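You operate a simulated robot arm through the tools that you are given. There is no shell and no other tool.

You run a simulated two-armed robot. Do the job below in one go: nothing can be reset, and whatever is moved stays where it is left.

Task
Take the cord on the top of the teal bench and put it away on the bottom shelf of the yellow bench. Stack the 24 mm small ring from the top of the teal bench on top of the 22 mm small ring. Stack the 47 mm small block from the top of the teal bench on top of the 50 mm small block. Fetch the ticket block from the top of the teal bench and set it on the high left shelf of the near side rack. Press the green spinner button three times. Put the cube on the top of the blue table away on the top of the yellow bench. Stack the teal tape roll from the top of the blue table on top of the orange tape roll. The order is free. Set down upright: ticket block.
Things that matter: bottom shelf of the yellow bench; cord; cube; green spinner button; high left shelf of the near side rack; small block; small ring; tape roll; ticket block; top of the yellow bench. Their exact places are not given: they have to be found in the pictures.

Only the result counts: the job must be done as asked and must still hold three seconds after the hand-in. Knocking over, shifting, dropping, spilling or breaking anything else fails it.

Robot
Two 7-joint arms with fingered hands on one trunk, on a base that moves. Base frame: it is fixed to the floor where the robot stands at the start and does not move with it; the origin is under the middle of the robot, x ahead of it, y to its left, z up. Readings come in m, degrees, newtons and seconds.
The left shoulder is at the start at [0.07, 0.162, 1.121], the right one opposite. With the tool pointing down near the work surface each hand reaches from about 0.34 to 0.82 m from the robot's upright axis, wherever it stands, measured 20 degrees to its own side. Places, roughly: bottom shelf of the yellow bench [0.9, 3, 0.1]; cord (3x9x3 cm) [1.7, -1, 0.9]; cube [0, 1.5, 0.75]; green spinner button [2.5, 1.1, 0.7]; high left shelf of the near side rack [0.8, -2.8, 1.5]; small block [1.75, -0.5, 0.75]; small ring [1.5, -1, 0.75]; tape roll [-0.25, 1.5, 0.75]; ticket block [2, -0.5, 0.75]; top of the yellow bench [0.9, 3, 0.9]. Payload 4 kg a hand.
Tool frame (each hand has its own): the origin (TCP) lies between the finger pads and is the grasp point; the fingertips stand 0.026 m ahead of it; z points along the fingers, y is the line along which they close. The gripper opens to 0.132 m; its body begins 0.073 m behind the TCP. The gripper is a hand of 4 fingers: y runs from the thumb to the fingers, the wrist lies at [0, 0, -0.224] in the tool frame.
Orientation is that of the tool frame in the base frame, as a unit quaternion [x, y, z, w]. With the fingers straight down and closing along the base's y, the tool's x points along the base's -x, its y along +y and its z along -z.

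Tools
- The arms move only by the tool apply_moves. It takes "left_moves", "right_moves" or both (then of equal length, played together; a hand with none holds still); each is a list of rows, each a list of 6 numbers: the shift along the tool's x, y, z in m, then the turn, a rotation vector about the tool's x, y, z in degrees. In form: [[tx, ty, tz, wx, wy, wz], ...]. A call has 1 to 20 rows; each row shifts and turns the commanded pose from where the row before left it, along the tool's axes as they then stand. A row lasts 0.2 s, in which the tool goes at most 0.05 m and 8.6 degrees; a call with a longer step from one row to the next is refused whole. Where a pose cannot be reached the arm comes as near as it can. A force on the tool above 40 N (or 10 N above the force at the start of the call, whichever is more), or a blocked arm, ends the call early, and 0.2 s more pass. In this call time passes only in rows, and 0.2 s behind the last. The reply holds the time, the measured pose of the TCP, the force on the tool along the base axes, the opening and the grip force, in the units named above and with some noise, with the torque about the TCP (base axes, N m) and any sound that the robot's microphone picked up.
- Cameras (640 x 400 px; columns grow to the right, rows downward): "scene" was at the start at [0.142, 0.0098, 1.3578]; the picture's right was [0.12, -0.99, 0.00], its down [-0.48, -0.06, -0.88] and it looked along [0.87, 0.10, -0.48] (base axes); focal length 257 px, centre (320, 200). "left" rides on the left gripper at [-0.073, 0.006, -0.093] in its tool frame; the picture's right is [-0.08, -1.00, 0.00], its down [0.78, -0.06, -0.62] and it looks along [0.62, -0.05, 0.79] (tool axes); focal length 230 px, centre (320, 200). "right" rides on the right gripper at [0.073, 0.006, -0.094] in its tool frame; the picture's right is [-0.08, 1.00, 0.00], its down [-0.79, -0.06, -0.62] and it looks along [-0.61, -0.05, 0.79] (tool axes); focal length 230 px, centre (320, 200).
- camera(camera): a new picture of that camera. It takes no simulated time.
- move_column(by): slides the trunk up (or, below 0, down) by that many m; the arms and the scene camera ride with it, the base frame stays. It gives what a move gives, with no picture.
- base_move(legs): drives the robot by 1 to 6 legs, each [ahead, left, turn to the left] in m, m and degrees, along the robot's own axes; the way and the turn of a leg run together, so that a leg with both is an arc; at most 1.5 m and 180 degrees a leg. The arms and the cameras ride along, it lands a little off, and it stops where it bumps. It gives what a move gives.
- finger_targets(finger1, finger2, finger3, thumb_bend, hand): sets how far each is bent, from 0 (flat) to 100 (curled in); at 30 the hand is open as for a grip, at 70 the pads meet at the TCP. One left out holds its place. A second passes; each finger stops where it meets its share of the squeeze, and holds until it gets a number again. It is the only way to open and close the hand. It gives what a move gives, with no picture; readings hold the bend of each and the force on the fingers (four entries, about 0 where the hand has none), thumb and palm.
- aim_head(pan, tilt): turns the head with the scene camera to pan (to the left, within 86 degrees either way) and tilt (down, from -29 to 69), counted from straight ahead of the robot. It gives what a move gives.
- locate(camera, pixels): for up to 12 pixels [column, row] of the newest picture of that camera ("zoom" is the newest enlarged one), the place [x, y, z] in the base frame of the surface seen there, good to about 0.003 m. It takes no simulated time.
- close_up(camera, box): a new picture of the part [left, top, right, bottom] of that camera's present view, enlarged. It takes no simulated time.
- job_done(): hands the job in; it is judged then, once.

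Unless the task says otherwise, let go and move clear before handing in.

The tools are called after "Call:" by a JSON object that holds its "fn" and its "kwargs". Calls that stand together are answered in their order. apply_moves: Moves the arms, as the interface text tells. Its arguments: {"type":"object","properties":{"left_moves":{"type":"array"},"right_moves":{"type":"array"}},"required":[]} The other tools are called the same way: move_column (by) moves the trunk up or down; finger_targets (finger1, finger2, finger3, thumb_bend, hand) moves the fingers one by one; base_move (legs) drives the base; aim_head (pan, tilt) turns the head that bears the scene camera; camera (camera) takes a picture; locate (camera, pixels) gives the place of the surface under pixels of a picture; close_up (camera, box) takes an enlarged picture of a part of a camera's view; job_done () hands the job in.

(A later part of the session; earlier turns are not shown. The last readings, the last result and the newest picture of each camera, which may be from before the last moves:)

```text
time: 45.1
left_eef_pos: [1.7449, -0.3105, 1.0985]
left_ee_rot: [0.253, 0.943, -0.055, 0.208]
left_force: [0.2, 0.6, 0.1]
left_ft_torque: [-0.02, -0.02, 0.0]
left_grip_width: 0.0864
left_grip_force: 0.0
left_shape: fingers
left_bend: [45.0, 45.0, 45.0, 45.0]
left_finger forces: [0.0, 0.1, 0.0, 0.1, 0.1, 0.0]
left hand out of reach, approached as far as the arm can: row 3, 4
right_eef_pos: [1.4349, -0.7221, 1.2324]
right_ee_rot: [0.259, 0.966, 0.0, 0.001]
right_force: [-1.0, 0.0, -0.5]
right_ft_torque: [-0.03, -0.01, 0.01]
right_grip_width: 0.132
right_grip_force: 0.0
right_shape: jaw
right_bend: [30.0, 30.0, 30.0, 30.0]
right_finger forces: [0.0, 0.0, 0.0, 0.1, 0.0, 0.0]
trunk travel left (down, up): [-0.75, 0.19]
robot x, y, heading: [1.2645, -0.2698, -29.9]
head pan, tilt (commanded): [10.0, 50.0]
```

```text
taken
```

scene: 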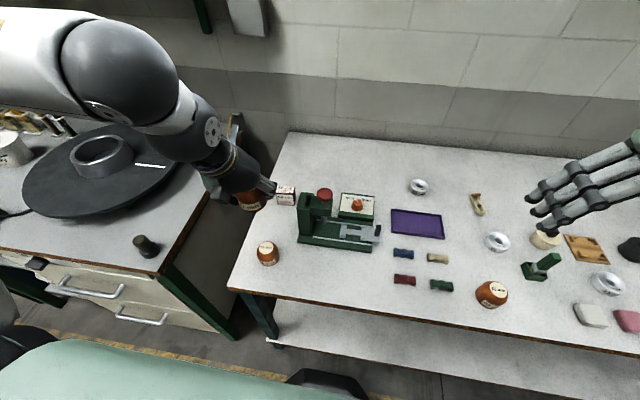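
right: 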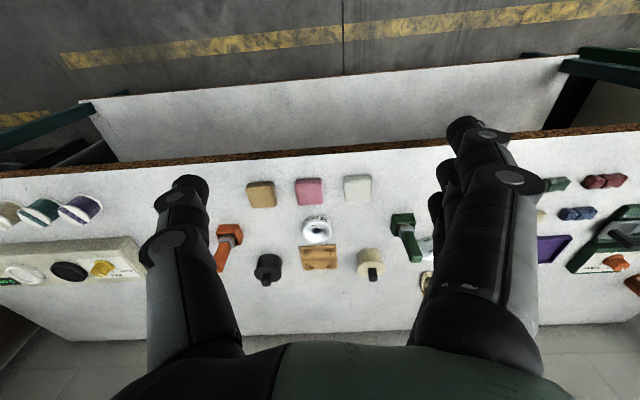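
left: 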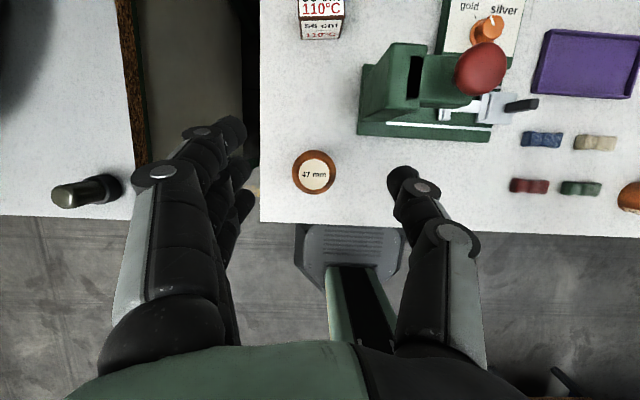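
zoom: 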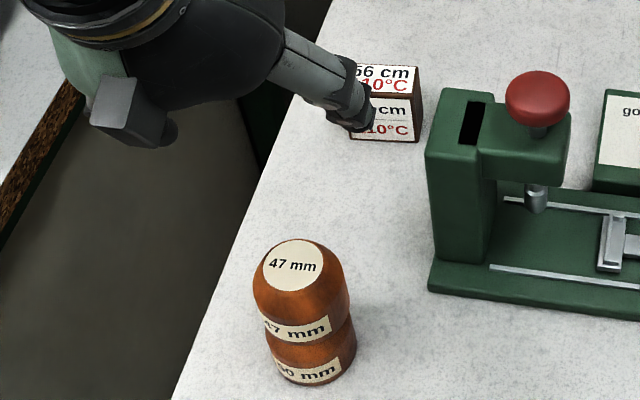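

The 47-on-50 stack looks well aligned. Next is the ticket block: I'll untilt the hand, move it above the ticket at height, and yaw it about 83° so it closes across the ticket's thickness.

Call:
{"fn": "apply_moves", "kwargs": {"left_moves": [[0, 0, 0, 0, 8.33, 0], [0, 0, 0, 0, 8.33, 0], [0, 0, 0, 0, 8.34, 0], [-0.0377, 0.0006, 0, 0, 0, 0], [-0.0377, 0.0006, 0, 0, 0, 0], [-0.0377, 0.0006, 0, 0, 0, 0], [-0.0377, 0.0006, 0, 0, 0, 0], [-0.0377, 0.0006, 0, 0, 0, 0]]}}

Call:
{"fn": "apply_moves", "kwargs": {"left_moves": [[0, 0, 0, 0, 0, 8.28], [0, 0, 0, 0, 0, 8.28], [0, 0, 0, 0, 0, 8.28], [0, 0, 0, 0, 0, 8.28], [0, 0, 0, 0, 0, 8.28], [0, 0, 0, 0, 0, 8.28], [0, 0, 0, 0, 0, 8.28], [0, 0, 0, 0, 0, 8.28], [0, 0, 0, 0, 0, 8.28], [0, 0, 0, 0, 0, 8.28]]}}

Call:
{"fn": "camera", "kwargs": {"camera": "scene"}}

Call:
{"fn": "camera", "kwargs": {"camera": "left"}}

```text
time: 46.9
left_eef_pos: [1.907, -0.406, 1.0973]
left_ee_rot: [0.26, 0.966, 0.001, -0.001]
left_force: [0.6, -0.1, -0.5]
left_ft_torque: [0.03, -0.02, 0.04]
left_grip_width: 0.0863
left_grip_force: 0.1
left_shape: fingers
left_bend: [45.0, 45.0, 45.0, 45.0]
left_finger forces: [0.0, 0.0, 0.0, 0.1, 0.1, 0.0]
right_eef_pos: [1.4358, -0.7233, 1.2303]
right_ee_rot: [0.259, 0.966, 0.001, -0.001]
right_force: [-0.2, -0.5, 0.7]
right_ft_torque: [0.04, 0.01, 0.02]
right_grip_width: 0.1319
right_grip_force: 0.1
right_shape: jaw
right_bend: [30.0, 30.0, 30.0, 30.0]
right_finger forces: [0.0, 0.0, 0.0, 0.0, 0.0, 0.0]
trunk travel left (down, up): [-0.75, 0.19]
robot x, y, heading: [1.2649, -0.2702, -30.4]
head pan, tilt (commanded): [10.0, 50.0]
```

```text
time: 49.1
left_eef_pos: [1.7802, -0.4514, 1.081]
left_ee_rot: [0.833, 0.554, 0.002, 0.0]
left_force: [-1.3, -1.1, 0.0]
left_ft_torque: [0.02, 0.02, 0.01]
left_grip_width: 0.0865
left_grip_force: 0.1
left_shape: fingers
left_bend: [45.0, 45.0, 45.0, 45.0]
left_finger forces: [0.0, 0.0, 0.0, 0.0, 0.1, 0.1]
left hand out of reach, approached as far as the arm can: row 7, 8, 9, 10
right_eef_pos: [1.4341, -0.7223, 1.2318]
right_ee_rot: [0.259, 0.966, 0.002, 0.0]
right_force: [-0.5, 0.4, 0.0]
right_ft_torque: [0.02, -0.01, -0.02]
right_grip_width: 0.1319
right_grip_force: 0.1
right_shape: jaw
right_bend: [30.0, 30.0, 30.0, 30.0]
right_finger forces: [0.0, 0.0, 0.0, 0.1, 0.0, 0.0]
trunk travel left (down, up): [-0.75, 0.19]
robot x, y, heading: [1.2665, -0.2699, -29.7]
head pan, tilt (commanded): [10.0, 50.0]
```

```text
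taken
```

scene: 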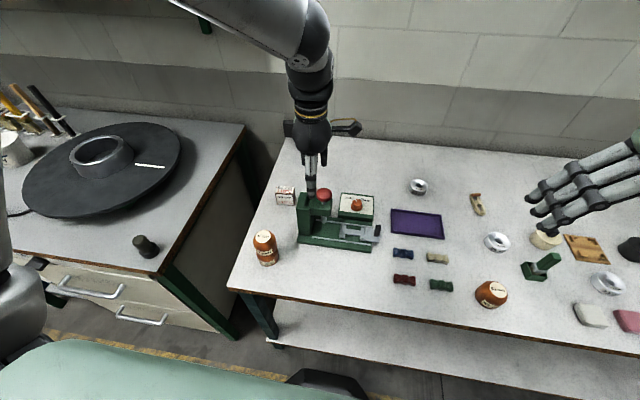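

```text
taken
```

left: 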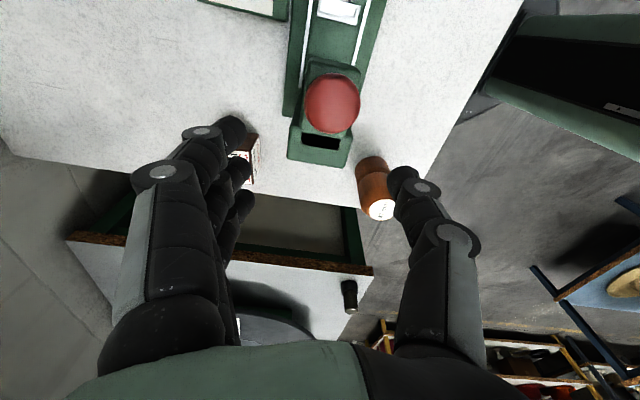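

The yaw was reached but the TCP drifted to (1.780,-0.451). I'll raise slightly and try to move back above the ticket with this orientation.

Call:
{"fn": "apply_moves", "kwargs": {"left_moves": [[0, 0, -0.02, 0, 0, 0], [0.024, 0.0253, 0, 0, 0, 0], [0.024, 0.0253, 0, 0, 0, 0], [0.024, 0.0253, 0, 0, 0, 0], [0.0237, 0.0253, 0, 0, 0, 0]]}}

Call:
{"fn": "camera", "kwargs": {"camera": "scene"}}

```text
time: 50.3
left_eef_pos: [1.7794, -0.4535, 1.0999]
left_ee_rot: [0.833, 0.553, 0.0, 0.0]
left_force: [0.4, 0.6, -0.3]
left_ft_torque: [-0.01, -0.01, -0.01]
left_grip_width: 0.0867
left_grip_force: 0.1
left_shape: fingers
left_bend: [45.0, 45.0, 45.0, 45.0]
left_finger forces: [0.0, 0.0, 0.0, 0.0, 0.0, 0.0]
left hand out of reach, approached as far as the arm can: row 2, 3, 4, 5
right_eef_pos: [1.4345, -0.7213, 1.2311]
right_ee_rot: [0.26, 0.966, 0.0, -0.001]
right_force: [0.0, -0.6, 0.2]
right_ft_torque: [-0.02, 0.01, -0.03]
right_grip_width: 0.1317
right_grip_force: 0.1
right_shape: jaw
right_bend: [30.0, 30.0, 30.0, 30.0]
right_finger forces: [0.0, 0.0, 0.0, 0.0, 0.0, 0.0]
trunk travel left (down, up): [-0.75, 0.19]
robot x, y, heading: [1.2669, -0.2696, -30.2]
head pan, tilt (commanded): [10.0, 50.0]
```

```text
taken
```

scene: 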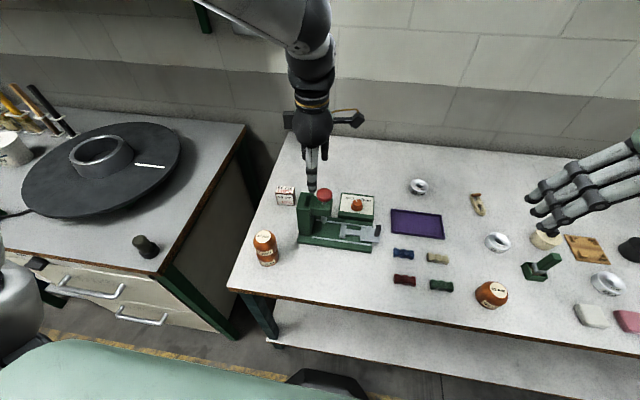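

That yaw isn't reachable there, so instead I'll turn back to close along the ticket's width and pinch with only the middle finger and thumb.

Call:
{"fn": "apply_moves", "kwargs": {"left_moves": [[0, 0, -0.02, 0, 0, -8.18], [0, 0, 0, 0, 0, -8.18], [0, 0, 0, 0, 0, -8.18], [0, 0, 0, 0, 0, -8.18], [0, 0, 0, 0, 0, -8.18], [0, 0, 0, 0, 0, -8.18], [0, 0, 0, 0, 0, -8.18], [0, 0, 0, 0, 0, -8.18], [0, 0, 0, 0, 0, -8.18], [0, 0, 0, 0, 0, -8.18], [0, 0, 0, 0, 0, -8.18]]}}

```text
time: 52.7
left_eef_pos: [1.7803, -0.4536, 1.12]
left_ee_rot: [0.198, 0.98, 0.0, -0.002]
left_force: [0.0, 0.2, -0.1]
left_ft_torque: [0.01, -0.01, -0.01]
left_grip_width: 0.0864
left_grip_force: 0.1
left_shape: fingers
left_bend: [45.0, 45.0, 45.0, 45.0]
left_finger forces: [0.1, 0.0, 0.0, 0.1, 0.0, 0.0]
right_eef_pos: [1.4357, -0.7221, 1.2308]
right_ee_rot: [0.259, 0.966, 0.001, 0.0]
right_force: [-0.3, 0.4, 0.1]
right_ft_torque: [0.01, 0.02, 0.0]
right_grip_width: 0.1322
right_grip_force: 0.1
right_shape: jaw
right_bend: [30.0, 30.0, 30.0, 30.0]
right_finger forces: [0.0, 0.1, 0.0, 0.0, 0.1, 0.0]
trunk travel left (down, up): [-0.75, 0.19]
robot x, y, heading: [1.2637, -0.2674, -30.3]
head pan, tilt (commanded): [10.0, 50.0]
```

Orientation is aligned with the ticket's width now. I'll move above the ticket and lower to z≈0.95.

Call:
{"fn": "apply_moves", "kwargs": {"left_moves": [[-0.0249, 0.02445, 0, 0, 0, 0], [-0.0249, 0.02445, 0, 0, 0, 0], [-0.0249, 0.02445, 0, 0, 0, 0], [-0.0249, 0.02445, 0, 0, 0, 0], [0, 0, 0.04, 0, 0, 0], [0, 0, 0.04, 0, 0, 0], [0, 0, 0.04, 0, 0, 0], [0, 0, 0.04, 0, 0, 0]]}}

Call:
{"fn": "camera", "kwargs": {"camera": "left"}}

Call:
{"fn": "close_up", "kwargs": {"camera": "scene", "box": [230, 130, 360, 230]}}

```text
time: 54.5
left_eef_pos: [1.9105, -0.4044, 0.9618]
left_ee_rot: [0.199, 0.98, 0.0, -0.001]
left_force: [0.5, 0.1, 0.0]
left_ft_torque: [0.02, -0.01, 0.01]
left_grip_width: 0.0864
left_grip_force: 0.0
left_shape: fingers
left_bend: [45.0, 45.0, 45.0, 45.0]
left_finger forces: [0.0, 0.0, 0.0, 0.0, 0.0, 0.0]
right_eef_pos: [1.4363, -0.7228, 1.2313]
right_ee_rot: [0.26, 0.966, 0.0, 0.0]
right_force: [-0.2, 0.4, 0.5]
right_ft_torque: [-0.03, 0.02, -0.02]
right_grip_width: 0.1318
right_grip_force: 0.1
right_shape: jaw
right_bend: [30.0, 30.0, 30.0, 30.0]
right_finger forces: [0.0, 0.1, 0.0, 0.0, 0.0, 0.1]
trunk travel left (down, up): [-0.75, 0.19]
robot x, y, heading: [1.265, -0.2713, -30.2]
head pan, tilt (commanded): [10.0, 50.0]
```

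```text
taken
```

left: 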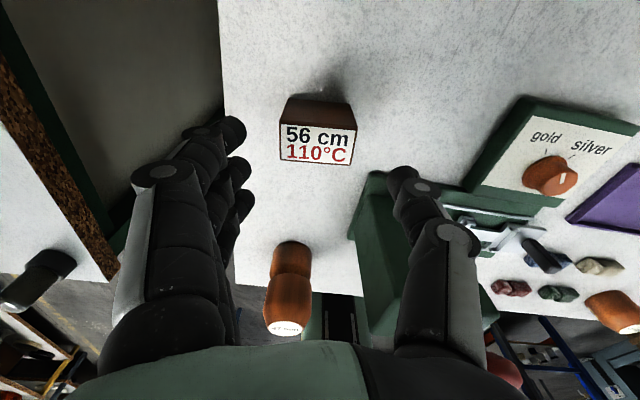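

```text
4.00 times, centred on (295, 180) of scene
```

zoom: 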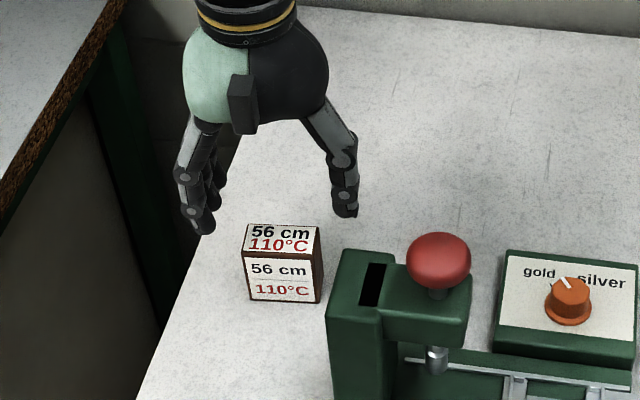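

Both the hand and ticket are in view; I'll locate the ticket's top corners in the left picture to centre precisely.

Call:
{"fn": "locate", "kwargs": {"camera": "left", "pixels": [[284, 125], [354, 130], [283, 159], [349, 162], [318, 143]]}}

```text
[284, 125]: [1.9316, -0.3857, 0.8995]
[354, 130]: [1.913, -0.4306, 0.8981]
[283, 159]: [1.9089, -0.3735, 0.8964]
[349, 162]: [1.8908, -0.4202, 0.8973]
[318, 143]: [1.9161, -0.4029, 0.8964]
```

Ticket centre is (1.911,-0.4025), matching the TCP. I'll lower to z≈0.88.

Call:
{"fn": "apply_moves", "kwargs": {"left_moves": [[0, 0.001, 0.03, 0, 0, 0], [0, 0, 0.03, 0, 0, 0], [0, 0, 0.021, 0, 0, 0]]}}

Call:
{"fn": "camera", "kwargs": {"camera": "left"}}

Call:
{"fn": "close_up", "kwargs": {"camera": "scene", "box": [230, 130, 360, 230]}}

```text
time: 55.3
left_eef_pos: [1.9114, -0.4025, 0.8792]
left_ee_rot: [0.198, 0.98, 0.001, -0.001]
left_force: [0.1, 0.9, 0.1]
left_ft_torque: [0.04, 0.01, 0.01]
left_grip_width: 0.0868
left_grip_force: 0.0
left_shape: fingers
left_bend: [45.0, 45.0, 45.0, 45.0]
left_finger forces: [0.0, 0.1, 0.0, 0.1, 0.0, 0.0]
right_eef_pos: [1.4348, -0.7226, 1.232]
right_ee_rot: [0.26, 0.965, 0.0, 0.0]
right_force: [-0.3, -0.6, 0.8]
right_ft_torque: [0.0, -0.02, 0.01]
right_grip_width: 0.1318
right_grip_force: 0.1
right_shape: jaw
right_bend: [30.0, 30.0, 30.0, 30.0]
right_finger forces: [0.0, 0.1, 0.1, 0.0, 0.0, 0.1]
trunk travel left (down, up): [-0.75, 0.19]
robot x, y, heading: [1.2686, -0.2705, -30.0]
head pan, tilt (commanded): [10.0, 50.0]
```

```text
taken
```

left: 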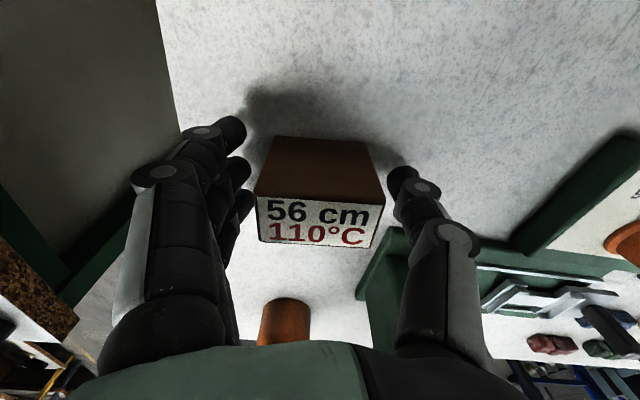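

```text
4.00 times, centred on (295, 180) of scene
```

zoom: 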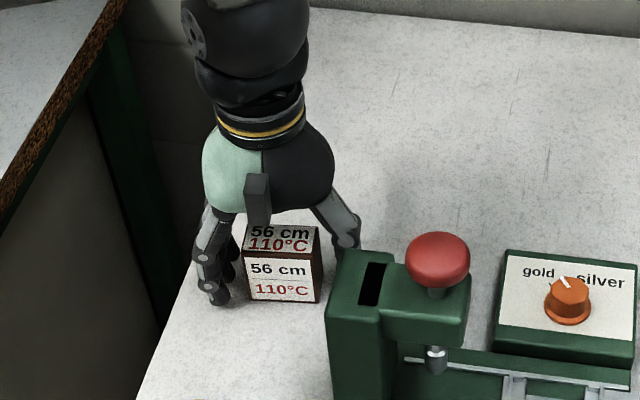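

The ticket is between the middle finger and thumb. I'll close only finger 2 and the thumb.

Call:
{"fn": "finger_targets", "kwargs": {"hand": "left", "finger2": 70, "thumb_bend": 70}}

Call:
{"fn": "camera", "kwargs": {"camera": "left"}}

```text
time: 56.3
left_eef_pos: [1.9113, -0.4018, 0.8778]
left_ee_rot: [0.199, 0.98, 0.0, -0.001]
left_force: [-0.2, -1.0, 0.7]
left_ft_torque: [0.05, -0.01, 0.01]
left_grip_width: 0.0614
left_grip_force: 11.0
left_shape: fingers
left_bend: [45.0, 49.0, 45.0, 65.0]
left_finger forces: [0.0, 10.7, 0.0, 0.0, 11.0, 0.0]
right_eef_pos: [1.435, -0.7223, 1.2309]
right_ee_rot: [0.259, 0.966, 0.0, 0.001]
right_force: [-0.1, 0.1, 0.0]
right_ft_torque: [-0.01, 0.01, 0.02]
right_grip_width: 0.132
right_grip_force: 0.0
right_shape: jaw
right_bend: [30.0, 30.0, 30.0, 30.0]
right_finger forces: [0.0, 0.0, 0.0, 0.0, 0.0, 0.0]
trunk travel left (down, up): [-0.75, 0.19]
robot x, y, heading: [1.259, -0.2718, -30.3]
head pan, tilt (commanded): [10.0, 50.0]
```

```text
taken
```

left: 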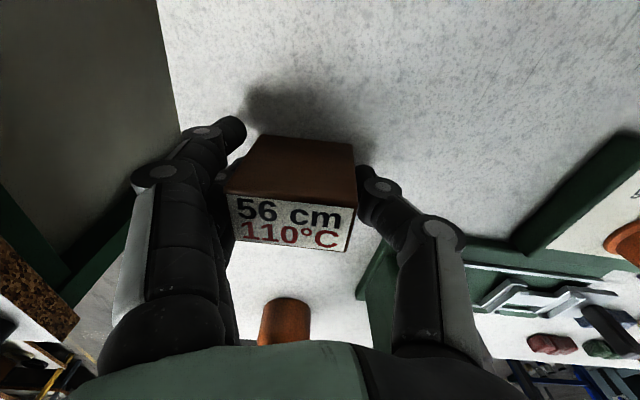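

The ticket is pinched with 11 N. I'll lift it a few centimetres and check.

Call:
{"fn": "apply_moves", "kwargs": {"left_moves": [[0, 0, -0.01, 0, 0, 0], [0, 0, -0.03, 0, 0, 0], [0, 0, -0.04, 0, 0, 0]]}}

Call:
{"fn": "camera", "kwargs": {"camera": "left"}}

Call:
{"fn": "close_up", "kwargs": {"camera": "scene", "box": [230, 130, 360, 230]}}

```text
time: 57.1
left_eef_pos: [1.9105, -0.4004, 0.9588]
left_ee_rot: [0.198, 0.98, 0.001, -0.001]
left_force: [0.0, -0.3, 0.0]
left_ft_torque: [-0.03, -0.01, 0.03]
left_grip_width: 0.0615
left_grip_force: 11.3
left_shape: fingers
left_bend: [45.0, 48.0, 45.0, 65.0]
left_finger forces: [0.0, 10.9, 0.0, 0.1, 10.9, 0.0]
right_eef_pos: [1.4343, -0.721, 1.2311]
right_ee_rot: [0.259, 0.966, 0.0, 0.0]
right_force: [-0.4, -0.1, -0.2]
right_ft_torque: [0.01, 0.0, -0.01]
right_grip_width: 0.1319
right_grip_force: 0.0
right_shape: jaw
right_bend: [30.0, 30.0, 30.0, 30.0]
right_finger forces: [0.0, 0.0, 0.0, 0.0, 0.0, 0.1]
trunk travel left (down, up): [-0.75, 0.19]
robot x, y, heading: [1.2606, -0.2722, -29.9]
head pan, tilt (commanded): [10.0, 50.0]
```

```text
taken
```

left: 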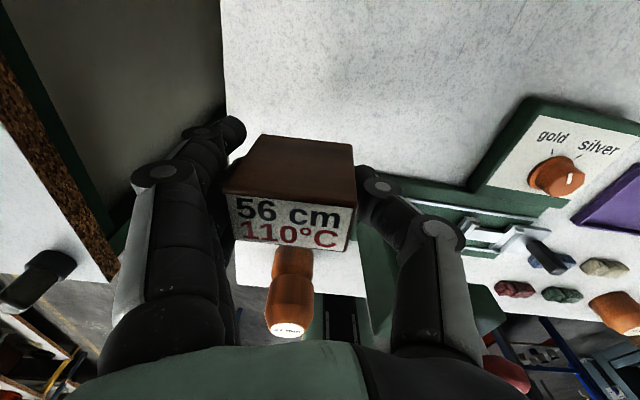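

```text
4.00 times, centred on (295, 180) of scene
```

zoom: 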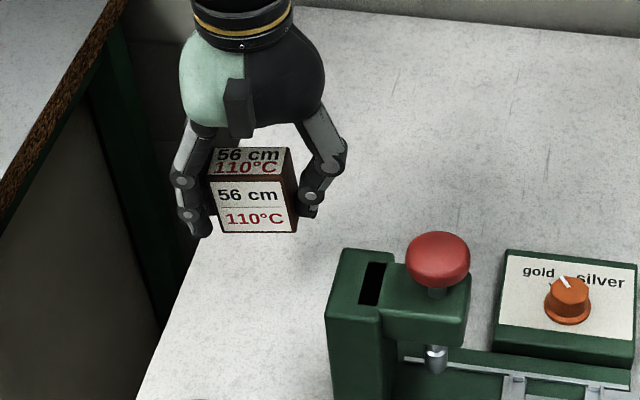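

The ticket is lifted and upright. I'll raise it and carry it to the free spot in front of the press at about (1.613,-0.446).

Call:
{"fn": "apply_moves", "kwargs": {"left_moves": [[0, 0, -0.045, 0, 0, 0], [0, 0, -0.045, 0, 0, 0], [0, 0, -0.045, 0, 0, 0], [0.03206, -0.01968, 0, 0, 0, 0], [0.03206, -0.01968, 0, 0, 0, 0], [0.03206, -0.01968, 0, 0, 0, 0], [0.03206, -0.01968, 0, 0, 0, 0], [0.03206, -0.01968, 0, 0, 0, 0], [0.03206, -0.01968, 0, 0, 0, 0], [0.03206, -0.01968, 0, 0, 0, 0], [0.03206, -0.01968, 0, 0, 0, 0], [0, 0, 0, 0, 0, 7]]}}

Call:
{"fn": "camera", "kwargs": {"camera": "left"}}

Call:
{"fn": "camera", "kwargs": {"camera": "scene"}}

```text
time: 59.7
left_eef_pos: [1.6134, -0.446, 1.0941]
left_ee_rot: [0.258, 0.966, 0.0, 0.0]
left_force: [0.4, 0.2, -0.9]
left_ft_torque: [-0.07, 0.02, 0.02]
left_grip_width: 0.061
left_grip_force: 10.4
left_shape: fingers
left_bend: [45.0, 48.0, 45.0, 65.0]
left_finger forces: [0.0, 10.7, 0.0, 0.0, 10.6, 0.0]
right_eef_pos: [1.4361, -0.7221, 1.2312]
right_ee_rot: [0.26, 0.966, 0.0, 0.0]
right_force: [-0.7, 0.1, 0.8]
right_ft_torque: [0.0, 0.0, 0.02]
right_grip_width: 0.1316
right_grip_force: 0.0
right_shape: jaw
right_bend: [30.0, 30.0, 30.0, 30.0]
right_finger forces: [0.0, 0.0, 0.0, 0.1, 0.0, 0.0]
trunk travel left (down, up): [-0.75, 0.19]
robot x, y, heading: [1.2645, -0.269, -30.1]
head pan, tilt (commanded): [10.0, 50.0]
```

```text
taken
```

left: 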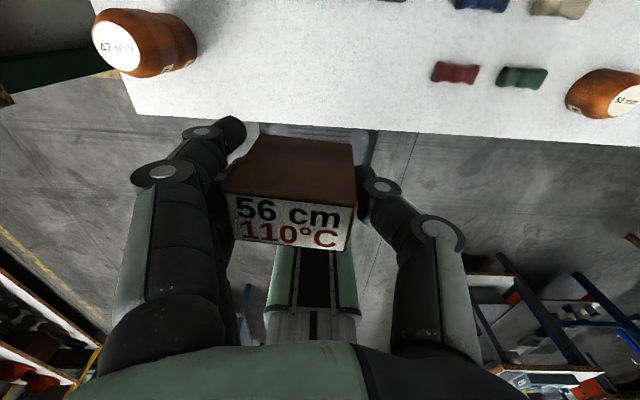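

```text
taken
```

scene: 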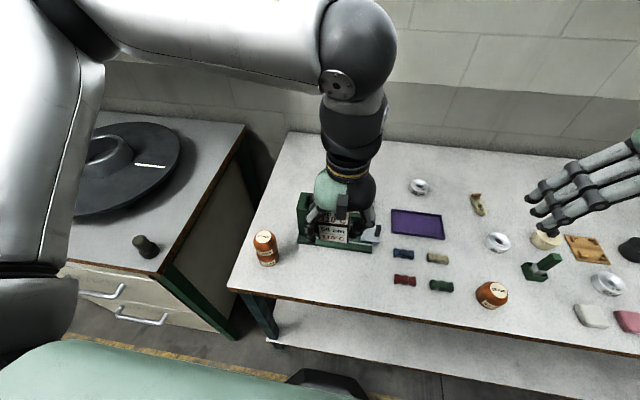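

The ticket hangs over the free strip. I'll lower it to near the surface.

Call:
{"fn": "apply_moves", "kwargs": {"left_moves": [[0, 0, 0.04, 0, 0, 0], [0, 0, 0.04, 0, 0, 0], [0, 0, 0.04, 0, 0, 0], [0, 0, 0.04, 0, 0, 0], [0, 0, 0.035, 0, 0, 0]]}}

Call:
{"fn": "close_up", "kwargs": {"camera": "scene", "box": [270, 180, 430, 280]}}

Call:
{"fn": "camera", "kwargs": {"camera": "left"}}

```text
time: 60.9
left_eef_pos: [1.6149, -0.4438, 0.9003]
left_ee_rot: [0.258, 0.966, 0.0, 0.0]
left_force: [0.8, -0.6, -0.8]
left_ft_torque: [0.04, 0.02, 0.03]
left_grip_width: 0.0613
left_grip_force: 10.3
left_shape: fingers
left_bend: [45.0, 48.0, 45.0, 65.0]
left_finger forces: [0.1, 10.7, 0.1, 0.0, 10.8, 0.0]
right_eef_pos: [1.4368, -0.7213, 1.2317]
right_ee_rot: [0.259, 0.966, 0.0, 0.001]
right_force: [-0.2, -0.6, -1.9]
right_ft_torque: [0.0, -0.01, 0.03]
right_grip_width: 0.1319
right_grip_force: 0.1
right_shape: jaw
right_bend: [30.0, 30.0, 30.0, 30.0]
right_finger forces: [0.1, 0.0, 0.0, 0.0, 0.0, 0.0]
trunk travel left (down, up): [-0.75, 0.19]
robot x, y, heading: [1.2619, -0.2707, -30.1]
head pan, tilt (commanded): [10.0, 50.0]
```

```text
4.00 times, centred on (350, 230) of scene
```

zoom: 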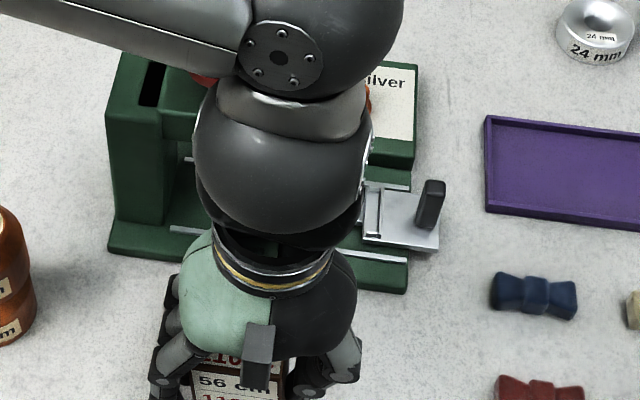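

```text
taken
```

left: 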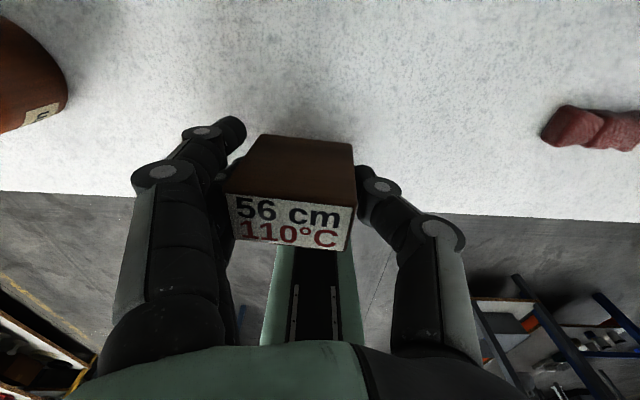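

Clear so far. I'll lower the last 2 cm in small steps to contact.

Call:
{"fn": "apply_moves", "kwargs": {"left_moves": [[0, 0, 0.01, 0, 0, 0], [0, 0, 0.007, 0, 0, 0], [0, 0, 0.002, 0, 0, 0]]}}

Call:
{"fn": "apply_moves", "kwargs": {"left_moves": [[0, 0, 0.002, 0, 0, 0]]}}

```text
time: 61.7
left_eef_pos: [1.6139, -0.4457, 0.8822]
left_ee_rot: [0.258, 0.966, 0.0, -0.001]
left_force: [-0.2, -0.4, -0.2]
left_ft_torque: [-0.01, 0.0, -0.02]
left_grip_width: 0.0611
left_grip_force: 10.2
left_shape: fingers
left_bend: [45.0, 48.0, 45.0, 65.0]
left_finger forces: [0.1, 10.7, 0.1, 0.0, 10.7, 0.0]
right_eef_pos: [1.4346, -0.7218, 1.2311]
right_ee_rot: [0.259, 0.966, 0.0, 0.0]
right_force: [-0.2, -0.4, 0.2]
right_ft_torque: [-0.02, 0.01, 0.0]
right_grip_width: 0.1317
right_grip_force: 0.0
right_shape: jaw
right_bend: [30.0, 30.0, 30.0, 30.0]
right_finger forces: [0.0, 0.0, 0.1, 0.0, 0.0, 0.0]
trunk travel left (down, up): [-0.75, 0.19]
robot x, y, heading: [1.2661, -0.2693, -29.9]
head pan, tilt (commanded): [10.0, 50.0]
```

```text
time: 62.1
left_eef_pos: [1.6118, -0.4467, 0.8799]
left_ee_rot: [0.259, 0.966, 0.0, -0.001]
left_force: [0.1, -0.4, -1.4]
left_ft_torque: [0.01, 0.0, 0.03]
left_grip_width: 0.0615
left_grip_force: 10.4
left_shape: fingers
left_bend: [45.0, 48.0, 45.0, 65.0]
left_finger forces: [0.1, 10.7, 0.1, 0.1, 10.7, 0.0]
right_eef_pos: [1.4345, -0.7219, 1.2316]
right_ee_rot: [0.26, 0.966, 0.0, 0.0]
right_force: [-0.2, -0.2, -0.1]
right_ft_torque: [-0.01, 0.01, 0.02]
right_grip_width: 0.132
right_grip_force: 0.0
right_shape: jaw
right_bend: [30.0, 30.0, 30.0, 30.0]
right_finger forces: [0.0, 0.0, 0.0, 0.1, 0.0, 0.0]
trunk travel left (down, up): [-0.75, 0.19]
robot x, y, heading: [1.2659, -0.2663, -30.1]
head pan, tilt (commanded): [10.0, 50.0]
```

Call:
{"fn": "apply_moves", "kwargs": {"left_moves": [[0, 0, 0.002, 0, 0, 0]]}}

Call:
{"fn": "apply_moves", "kwargs": {"left_moves": [[0, 0, 0.0015, 0, 0, 0]]}}

```text
time: 62.5
left_eef_pos: [1.6121, -0.4483, 0.8787]
left_ee_rot: [0.258, 0.966, 0.0, 0.0]
left_force: [-0.3, -0.7, 5.1]
left_ft_torque: [0.17, -0.1, -0.05]
left_grip_width: 0.061
left_grip_force: 10.3
left_shape: fingers
left_bend: [45.0, 49.0, 45.0, 65.0]
left_finger forces: [0.0, 10.2, 0.0, 0.0, 10.8, 0.0]
right_eef_pos: [1.4352, -0.7209, 1.2319]
right_ee_rot: [0.26, 0.966, 0.001, -0.001]
right_force: [0.5, -0.5, 0.9]
right_ft_torque: [-0.04, -0.01, 0.01]
right_grip_width: 0.132
right_grip_force: 0.1
right_shape: jaw
right_bend: [30.0, 30.0, 30.0, 30.0]
right_finger forces: [0.0, 0.0, 0.1, 0.0, 0.1, 0.0]
trunk travel left (down, up): [-0.75, 0.19]
robot x, y, heading: [1.2649, -0.272, -30.2]
head pan, tilt (commanded): [10.0, 50.0]
```

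```text
time: 62.9
left_eef_pos: [1.6115, -0.4472, 0.8765]
left_ee_rot: [0.258, 0.966, 0.0, 0.0]
left_force: [-0.4, -1.3, 7.8]
left_ft_torque: [0.25, -0.18, -0.01]
left_grip_width: 0.0611
left_grip_force: 10.7
left_shape: fingers
left_bend: [45.0, 49.0, 45.0, 65.0]
left_finger forces: [0.0, 10.1, 0.0, 0.0, 12.1, 0.0]
right_eef_pos: [1.4338, -0.7218, 1.2321]
right_ee_rot: [0.259, 0.966, 0.0, 0.0]
right_force: [0.0, 0.0, 0.2]
right_ft_torque: [-0.01, -0.02, -0.03]
right_grip_width: 0.1317
right_grip_force: 0.1
right_shape: jaw
right_bend: [30.0, 30.0, 30.0, 30.0]
right_finger forces: [0.1, 0.0, 0.1, 0.0, 0.0, 0.0]
trunk travel left (down, up): [-0.75, 0.19]
robot x, y, heading: [1.2641, -0.2699, -29.9]
head pan, tilt (commanded): [10.0, 50.0]
```

The ticket is resting on the bench (7.8 N). I'll release it.

Call:
{"fn": "finger_targets", "kwargs": {"hand": "left", "finger1": 38, "finger2": 38, "finger3": 38, "thumb_bend": 45}}

Call:
{"fn": "camera", "kwargs": {"camera": "left"}}

```text
time: 63.9
left_eef_pos: [1.6129, -0.445, 0.8763]
left_ee_rot: [0.258, 0.966, 0.0, -0.001]
left_force: [-1.0, 0.4, -0.5]
left_ft_torque: [0.0, 0.01, -0.01]
left_grip_width: 0.098
left_grip_force: 0.1
left_shape: fingers
left_bend: [38.0, 38.0, 38.0, 45.0]
left_finger forces: [0.0, 0.0, 0.1, 0.1, 0.0, 0.1]
right_eef_pos: [1.4346, -0.7227, 1.2316]
right_ee_rot: [0.26, 0.966, 0.0, 0.0]
right_force: [0.2, 0.2, -1.1]
right_ft_torque: [-0.01, 0.02, 0.01]
right_grip_width: 0.132
right_grip_force: 0.1
right_shape: jaw
right_bend: [30.0, 30.0, 30.0, 30.0]
right_finger forces: [0.0, 0.0, 0.0, 0.1, 0.0, 0.0]
trunk travel left (down, up): [-0.75, 0.19]
robot x, y, heading: [1.2647, -0.2695, -30.3]
head pan, tilt (commanded): [10.0, 50.0]
```

```text
taken
```

left: 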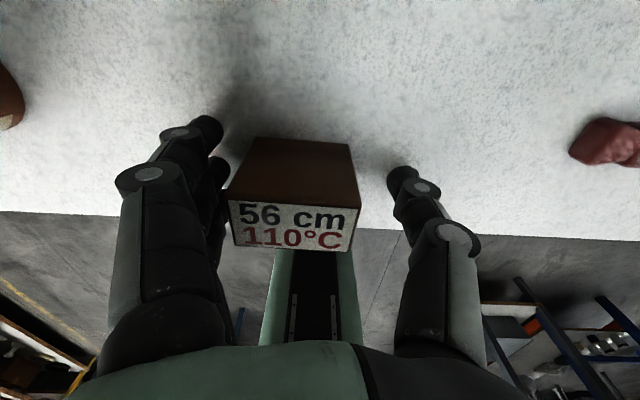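

The ticket stands free. I'll raise the left hand clear and check the ticket is standing.

Call:
{"fn": "apply_moves", "kwargs": {"left_moves": [[0, 0, -0.02, 0, 0, 0], [0, 0, -0.04, 0, 0, 0], [0, 0, -0.045, 0, 0, 0], [0, 0, -0.045, 0, 0, 0], [0, 0, -0.045, 0, 0, 0], [0, 0, -0.045, 0, 0, 0], [0, 0, -0.045, 0, 0, 0]]}}

Call:
{"fn": "camera", "kwargs": {"camera": "left"}}

Call:
{"fn": "camera", "kwargs": {"camera": "scene"}}

```text
time: 65.5
left_eef_pos: [1.6127, -0.4472, 1.1576]
left_ee_rot: [0.259, 0.966, 0.0, 0.0]
left_force: [-1.4, 0.4, 0.9]
left_ft_torque: [-0.02, -0.04, -0.03]
left_grip_width: 0.0982
left_grip_force: 0.1
left_shape: fingers
left_bend: [38.0, 38.0, 38.0, 45.0]
left_finger forces: [0.0, 0.0, 0.0, 0.0, 0.0, 0.1]
right_eef_pos: [1.4343, -0.721, 1.2309]
right_ee_rot: [0.259, 0.966, 0.0, 0.001]
right_force: [-0.8, 1.0, -0.3]
right_ft_torque: [-0.02, -0.01, -0.01]
right_grip_width: 0.1317
right_grip_force: 0.1
right_shape: jaw
right_bend: [30.0, 30.0, 30.0, 30.0]
right_finger forces: [0.0, 0.0, 0.0, 0.0, 0.0, 0.0]
trunk travel left (down, up): [-0.75, 0.19]
robot x, y, heading: [1.2703, -0.2721, -30.4]
head pan, tilt (commanded): [10.0, 50.0]
```

```text
taken
```

left: 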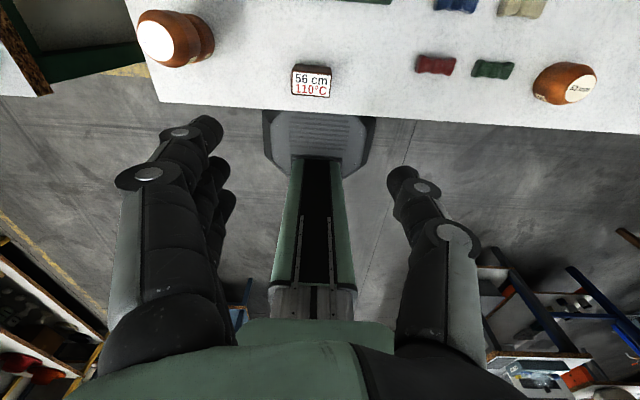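

```text
taken
```

scene: 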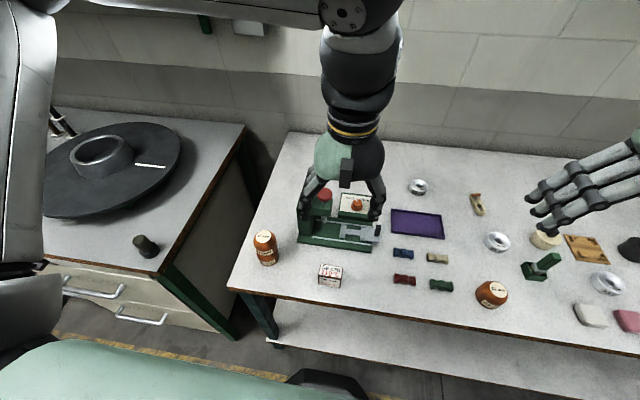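

The ticket stands at (330,275) in the scene view. Now I'll slide right 0.24 m so that the right hand can reach both rings and the cord.

Call:
{"fn": "base_move", "kwargs": {"legs": [[0, -0.24, 0]]}}

Call:
{"fn": "aim_head", "kwargs": {"pan": -5, "tilt": 48}}

Call:
{"fn": "camera", "kwargs": {"camera": "scene"}}

Call:
{"fn": "camera", "kwargs": {"camera": "right"}}

```text
time: 67.3
left_eef_pos: [1.4929, -0.6561, 1.1572]
left_ee_rot: [0.258, 0.966, -0.001, -0.002]
left_force: [1.0, 0.4, 0.7]
left_ft_torque: [0.0, 0.03, 0.0]
left_grip_width: 0.0981
left_grip_force: 0.0
left_shape: fingers
left_bend: [38.0, 38.0, 38.0, 45.0]
left_finger forces: [0.0, 0.0, 0.0, 0.0, 0.0, 0.0]
right_eef_pos: [1.3154, -0.93, 1.2332]
right_ee_rot: [0.26, 0.966, -0.001, -0.001]
right_force: [-0.3, 1.1, -0.6]
right_ft_torque: [0.03, 0.01, -0.01]
right_grip_width: 0.132
right_grip_force: 0.1
right_shape: jaw
right_bend: [30.0, 30.0, 30.0, 30.0]
right_finger forces: [0.0, 0.1, 0.0, 0.1, 0.0, 0.0]
trunk travel left (down, up): [-0.75, 0.19]
robot x, y, heading: [1.1454, -0.4756, -30.0]
head pan, tilt (commanded): [10.0, 50.0]
```

```text
time: 68.1
left_eef_pos: [1.4917, -0.6567, 1.1575]
left_ee_rot: [0.258, 0.966, 0.001, 0.0]
left_force: [0.6, -0.5, -0.5]
left_ft_torque: [0.02, 0.05, -0.02]
left_grip_width: 0.0983
left_grip_force: 0.1
left_shape: fingers
left_bend: [38.0, 38.0, 38.0, 45.0]
left_finger forces: [0.0, 0.0, 0.0, 0.0, 0.0, 0.0]
right_eef_pos: [1.314, -0.9314, 1.2308]
right_ee_rot: [0.259, 0.966, -0.001, 0.001]
right_force: [-0.6, -0.6, 0.6]
right_ft_torque: [0.02, 0.02, 0.0]
right_grip_width: 0.1321
right_grip_force: 0.1
right_shape: jaw
right_bend: [30.0, 30.0, 30.0, 30.0]
right_finger forces: [0.1, 0.1, 0.0, 0.0, 0.1, 0.0]
trunk travel left (down, up): [-0.75, 0.19]
robot x, y, heading: [1.145, -0.4803, -30.3]
head pan, tilt (commanded): [-5.0, 48.0]
```

```text
taken
```

scene: 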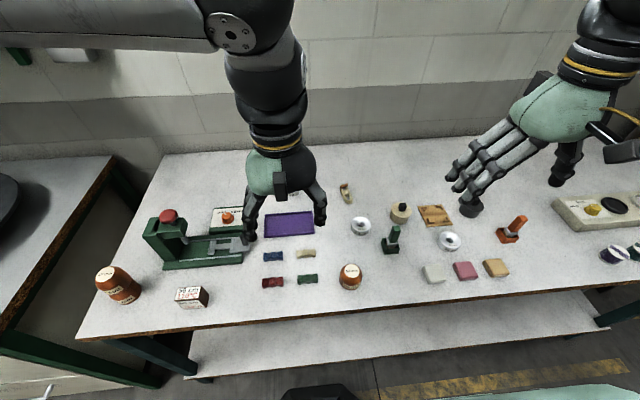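

```text
taken
```

right: 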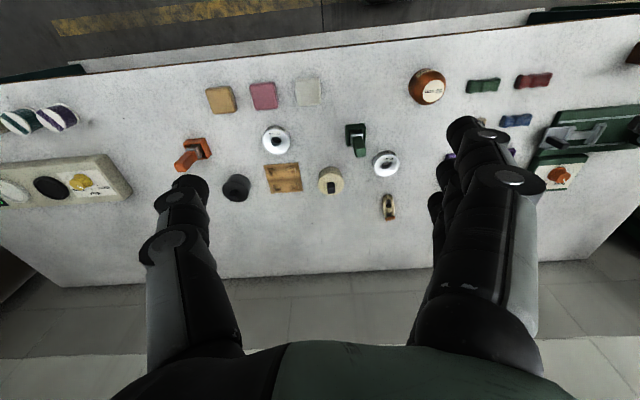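

The left hand blocks the view of the 24 mm ring, so I'll move it left and up, out of the way.

Call:
{"fn": "apply_moves", "kwargs": {"left_moves": [[0, 0.04, -0.01, 0, 0, 0], [0, 0.045, -0.01, 0, 0, 0], [0, 0.045, -0.01, 0, 0, 0], [0, 0.045, -0.01, 0, 0, 0], [0, 0.045, -0.01, 0, 0, 0], [0, 0.045, -0.01, 0, 0, 0], [0, 0.045, 0, 0, 0, 0]]}}

Call:
{"fn": "close_up", "kwargs": {"camera": "scene", "box": [260, 170, 420, 270]}}

Call:
{"fn": "close_up", "kwargs": {"camera": "scene", "box": [380, 190, 540, 290]}}

```text
time: 69.7
left_eef_pos: [1.6476, -0.3876, 1.2182]
left_ee_rot: [0.259, 0.966, 0.0, -0.001]
left_force: [0.3, -0.2, -0.1]
left_ft_torque: [-0.02, -0.01, -0.02]
left_grip_width: 0.0982
left_grip_force: 0.0
left_shape: fingers
left_bend: [38.0, 38.0, 38.0, 45.0]
left_finger forces: [0.0, 0.1, 0.0, 0.0, 0.1, 0.0]
right_eef_pos: [1.3127, -0.9296, 1.2316]
right_ee_rot: [0.259, 0.966, -0.001, 0.001]
right_force: [0.8, 0.9, 0.6]
right_ft_torque: [0.0, 0.0, 0.02]
right_grip_width: 0.1321
right_grip_force: 0.1
right_shape: jaw
right_bend: [30.0, 30.0, 30.0, 30.0]
right_finger forces: [0.2, 0.0, 0.1, 0.0, 0.0, 0.0]
trunk travel left (down, up): [-0.75, 0.19]
robot x, y, heading: [1.1427, -0.4771, -30.0]
head pan, tilt (commanded): [-5.0, 48.0]
```

```text
4.00 times, centred on (340, 220) of scene
```

zoom: 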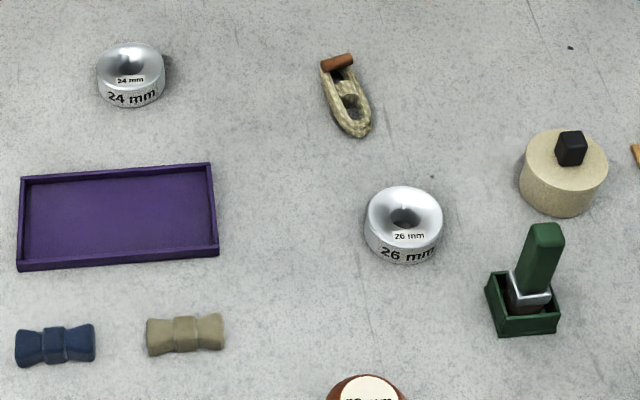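

```text
4.00 times, centred on (460, 240) of scene
```

zoom: 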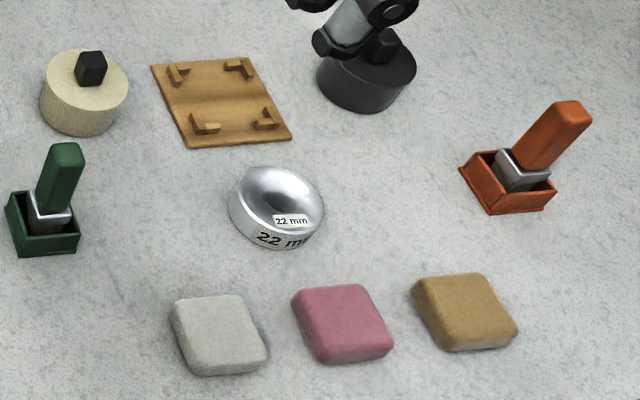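

I'll locate the 22 mm ring's rim in this zoom, then re-zoom on the 24 mm ring and cord.

Call:
{"fn": "locate", "kwargs": {"camera": "zoom", "pixels": [[238, 190], [318, 205], [262, 170], [300, 178], [280, 228], [250, 215], [275, 188], [285, 243], [235, 215], [320, 225], [300, 232], [310, 190]]}}

Call:
{"fn": "close_up", "kwargs": {"camera": "scene", "box": [270, 170, 366, 230]}}

Call:
{"fn": "locate", "kwargs": {"camera": "zoom", "pixels": [[105, 100], [203, 100], [150, 75], [150, 140], [150, 112], [152, 165], [480, 95], [450, 105], [505, 200], [470, 150], [530, 150], [530, 210]]}}

```text
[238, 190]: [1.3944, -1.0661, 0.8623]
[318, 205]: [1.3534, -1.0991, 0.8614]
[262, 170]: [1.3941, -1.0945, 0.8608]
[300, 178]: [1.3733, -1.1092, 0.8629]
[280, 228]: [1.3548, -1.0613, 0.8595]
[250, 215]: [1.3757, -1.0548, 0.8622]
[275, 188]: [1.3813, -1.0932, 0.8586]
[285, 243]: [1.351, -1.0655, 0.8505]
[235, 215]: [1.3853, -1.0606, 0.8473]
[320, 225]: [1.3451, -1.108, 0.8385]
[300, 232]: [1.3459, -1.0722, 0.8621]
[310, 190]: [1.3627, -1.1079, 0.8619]
```

```text
6.67 times, centred on (318, 200) of scene
```

zoom: 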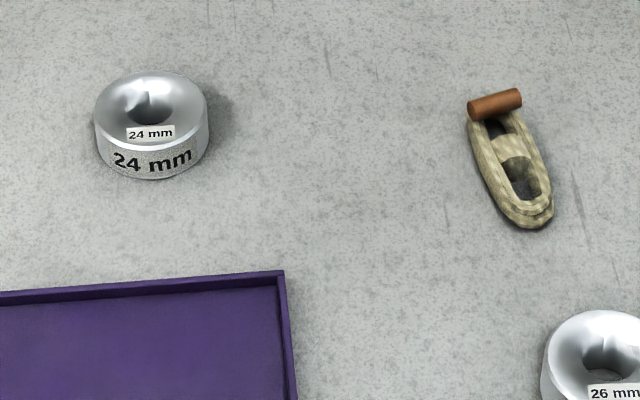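

```text
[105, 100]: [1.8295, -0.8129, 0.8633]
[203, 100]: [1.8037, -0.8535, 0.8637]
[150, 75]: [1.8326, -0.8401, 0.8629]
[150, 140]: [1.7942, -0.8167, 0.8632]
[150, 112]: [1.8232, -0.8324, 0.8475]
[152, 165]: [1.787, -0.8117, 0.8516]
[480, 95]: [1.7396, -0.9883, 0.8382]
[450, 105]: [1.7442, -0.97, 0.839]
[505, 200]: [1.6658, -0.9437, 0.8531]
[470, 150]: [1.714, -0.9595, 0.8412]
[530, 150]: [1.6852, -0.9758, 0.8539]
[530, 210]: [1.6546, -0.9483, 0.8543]
```

The 24 mm ring is centred near (1.815,-0.831), top z 0.863; the 22 mm ring near (1.372,-1.081), top z 0.862. To reach the 24 mm ring with little tilt I'll lower the trunk a bit and shift left 0.14 m.

Call:
{"fn": "move_column", "kwargs": {"by": -0.12}}

Call:
{"fn": "base_move", "kwargs": {"legs": [[0, 0.14, 0]]}}

Call:
{"fn": "camera", "kwargs": {"camera": "scene"}}

```text
time: 71.2
left_eef_pos: [1.6468, -0.3887, 1.0988]
left_ee_rot: [0.258, 0.966, 0.001, -0.001]
left_force: [-0.9, 0.1, 0.3]
left_ft_torque: [0.0, 0.0, -0.01]
left_grip_width: 0.098
left_grip_force: 0.2
left_shape: fingers
left_bend: [38.0, 38.0, 38.0, 45.0]
left_finger forces: [0.1, 0.0, 0.0, 0.0, 0.0, 0.0]
right_eef_pos: [1.3135, -0.9313, 1.1103]
right_ee_rot: [0.26, 0.966, 0.0, 0.0]
right_force: [0.3, -0.5, -0.1]
right_ft_torque: [-0.01, 0.03, -0.01]
right_grip_width: 0.1321
right_grip_force: 0.0
right_shape: jaw
right_bend: [30.0, 30.0, 30.0, 30.0]
right_finger forces: [0.1, 0.0, 0.0, 0.1, 0.0, 0.0]
trunk travel left (down, up): [-0.63, 0.31]
robot x, y, heading: [1.1424, -0.4777, -30.4]
head pan, tilt (commanded): [-5.0, 48.0]
```

```text
time: 72.5
left_eef_pos: [1.716, -0.2678, 1.1002]
left_ee_rot: [0.258, 0.966, 0.0, -0.001]
left_force: [-0.3, 0.0, 0.7]
left_ft_torque: [0.01, 0.01, 0.0]
left_grip_width: 0.0982
left_grip_force: 0.1
left_shape: fingers
left_bend: [38.0, 38.0, 38.0, 45.0]
left_finger forces: [0.0, 0.0, 0.0, 0.0, 0.0, 0.0]
right_eef_pos: [1.3844, -0.8108, 1.1104]
right_ee_rot: [0.261, 0.965, 0.001, 0.0]
right_force: [-0.6, 0.5, -0.3]
right_ft_torque: [0.03, 0.01, 0.01]
right_grip_width: 0.132
right_grip_force: 0.0
right_shape: jaw
right_bend: [30.0, 30.0, 30.0, 30.0]
right_finger forces: [0.1, 0.0, 0.1, 0.0, 0.1, 0.0]
trunk travel left (down, up): [-0.63, 0.31]
robot x, y, heading: [1.2152, -0.3552, -30.0]
head pan, tilt (commanded): [-5.0, 48.0]
```

```text
taken
```

scene: 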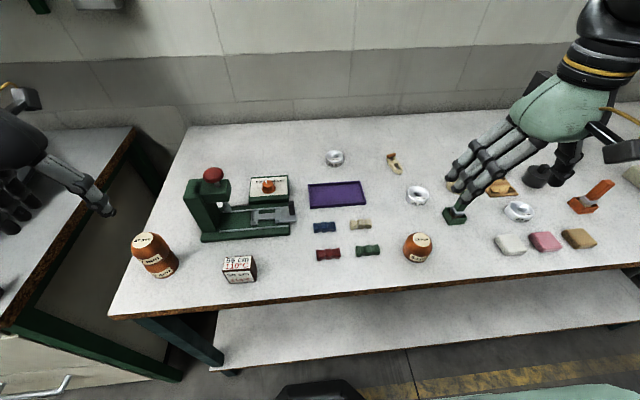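

The path for the right hand is clear. I'll tilt it 12° forward and move it above the 24 mm ring at z≈0.98.

Call:
{"fn": "apply_moves", "kwargs": {"right_moves": [[0, 0, 0, 0, -6, 0], [0, 0, 0, 0, -6, 0], [-0.0316, 0.018, 0.0188, 0, 0, 0], [-0.0316, 0.018, 0.0188, 0, 0, 0], [-0.0316, 0.018, 0.0188, 0, 0, 0], [-0.0316, 0.018, 0.0188, 0, 0, 0], [-0.0316, 0.018, 0.0188, 0, 0, 0], [-0.0316, 0.018, 0.0188, 0, 0, 0], [-0.0316, 0.018, 0.0188, 0, 0, 0], [-0.0316, 0.018, 0.0188, 0, 0, 0], [-0.0316, 0.018, 0.0188, 0, 0, 0], [-0.0316, 0.018, 0.0188, 0, 0, 0], [-0.0316, 0.018, 0.0188, 0, 0, 0]]}}

Call:
{"fn": "camera", "kwargs": {"camera": "right"}}

Call:
{"fn": "camera", "kwargs": {"camera": "scene"}}

```text
time: 75.3
left_eef_pos: [1.7187, -0.2635, 1.0969]
left_ee_rot: [0.258, 0.966, -0.002, -0.002]
left_force: [1.1, 0.4, -0.6]
left_ft_torque: [-0.03, 0.02, 0.01]
left_grip_width: 0.0981
left_grip_force: 0.0
left_shape: fingers
left_bend: [38.0, 38.0, 38.0, 45.0]
left_finger forces: [0.0, 0.0, 0.0, 0.0, 0.1, 0.1]
right_eef_pos: [1.8279, -0.8194, 0.9768]
right_ee_rot: [0.258, 0.96, -0.025, 0.101]
right_force: [-0.9, -3.0, 0.7]
right_ft_torque: [0.17, -0.05, 0.09]
right_grip_width: 0.1318
right_grip_force: 0.0
right_shape: jaw
right_bend: [30.0, 30.0, 30.0, 30.0]
right_finger forces: [0.0, 0.1, 0.1, 0.1, 0.1, 0.0]
right hand out of reach, approached as far as the arm can: row 1, 2
trunk travel left (down, up): [-0.63, 0.31]
robot x, y, heading: [1.2177, -0.3565, -30.2]
head pan, tilt (commanded): [-5.0, 48.0]
```

```text
taken
```

right: 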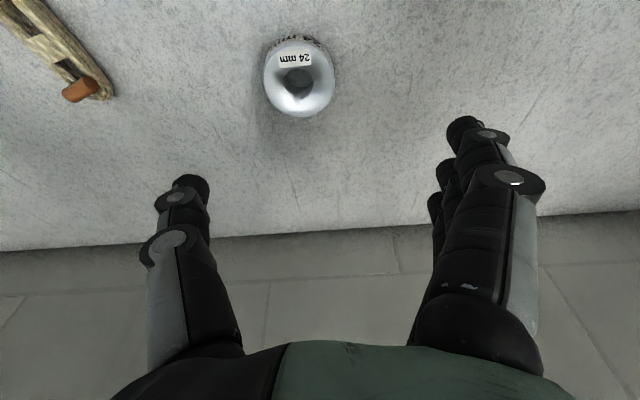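

```text
taken
```

scene: 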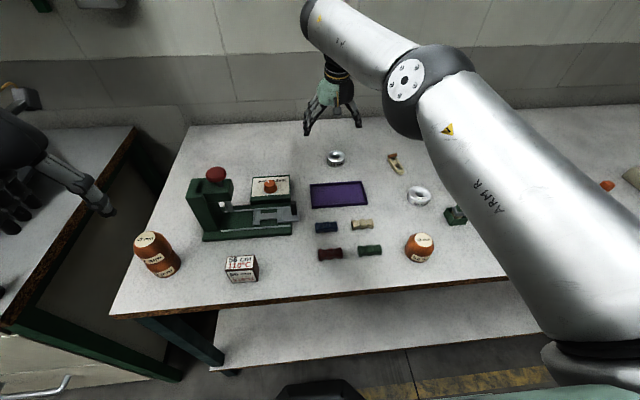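

The ring appears at (300,75) in the right picture; I'll locate its rim to correct the position.

Call:
{"fn": "locate", "kwargs": {"camera": "right", "pixels": [[268, 82], [332, 82], [300, 50], [302, 112], [300, 80], [60, 70], [85, 90], [20, 15]]}}

```text
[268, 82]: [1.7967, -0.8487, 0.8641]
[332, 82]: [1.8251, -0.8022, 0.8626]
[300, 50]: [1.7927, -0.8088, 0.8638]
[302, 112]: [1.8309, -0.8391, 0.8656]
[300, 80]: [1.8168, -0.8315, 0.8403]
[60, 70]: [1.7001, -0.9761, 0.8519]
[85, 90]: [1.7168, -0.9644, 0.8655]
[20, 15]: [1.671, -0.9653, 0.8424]
```

Ring centre refined to about (1.812,-0.826). I'll correct and lower to z≈0.877.

Call:
{"fn": "apply_moves", "kwargs": {"right_moves": [[0.0102, -0.0141, -0.0022, 0, 0, 0], [0.0062, 0, 0.0293, 0, 0, 0], [0.0062, 0, 0.0293, 0, 0, 0], [0.0062, 0, 0.0293, 0, 0, 0], [0.0017, 0, 0.008, 0, 0, 0]]}}

Call:
{"fn": "camera", "kwargs": {"camera": "right"}}

```text
time: 76.5
left_eef_pos: [1.7173, -0.2671, 1.0984]
left_ee_rot: [0.258, 0.966, 0.0, -0.001]
left_force: [-0.1, -0.2, -0.2]
left_ft_torque: [-0.02, -0.01, -0.01]
left_grip_width: 0.098
left_grip_force: 0.1
left_shape: fingers
left_bend: [38.0, 38.0, 38.0, 45.0]
left_finger forces: [0.1, 0.0, 0.0, 0.0, 0.0, 0.1]
right_eef_pos: [1.8087, -0.833, 0.8768]
right_ee_rot: [0.26, 0.96, -0.027, 0.1]
right_force: [0.8, 0.0, -0.8]
right_ft_torque: [-0.01, 0.03, 0.02]
right_grip_width: 0.1318
right_grip_force: 0.0
right_shape: jaw
right_bend: [30.0, 30.0, 30.0, 30.0]
right_finger forces: [0.1, 0.0, 0.0, 0.0, 0.0, 0.0]
trunk travel left (down, up): [-0.63, 0.31]
robot x, y, heading: [1.2129, -0.3568, -29.9]
head pan, tilt (commanded): [-5.0, 48.0]
```

```text
taken
```

right: 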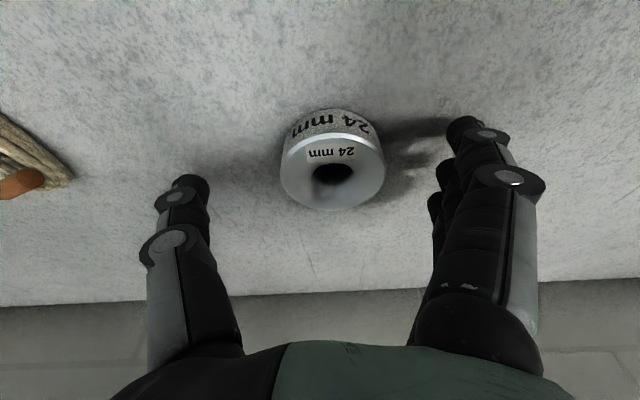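

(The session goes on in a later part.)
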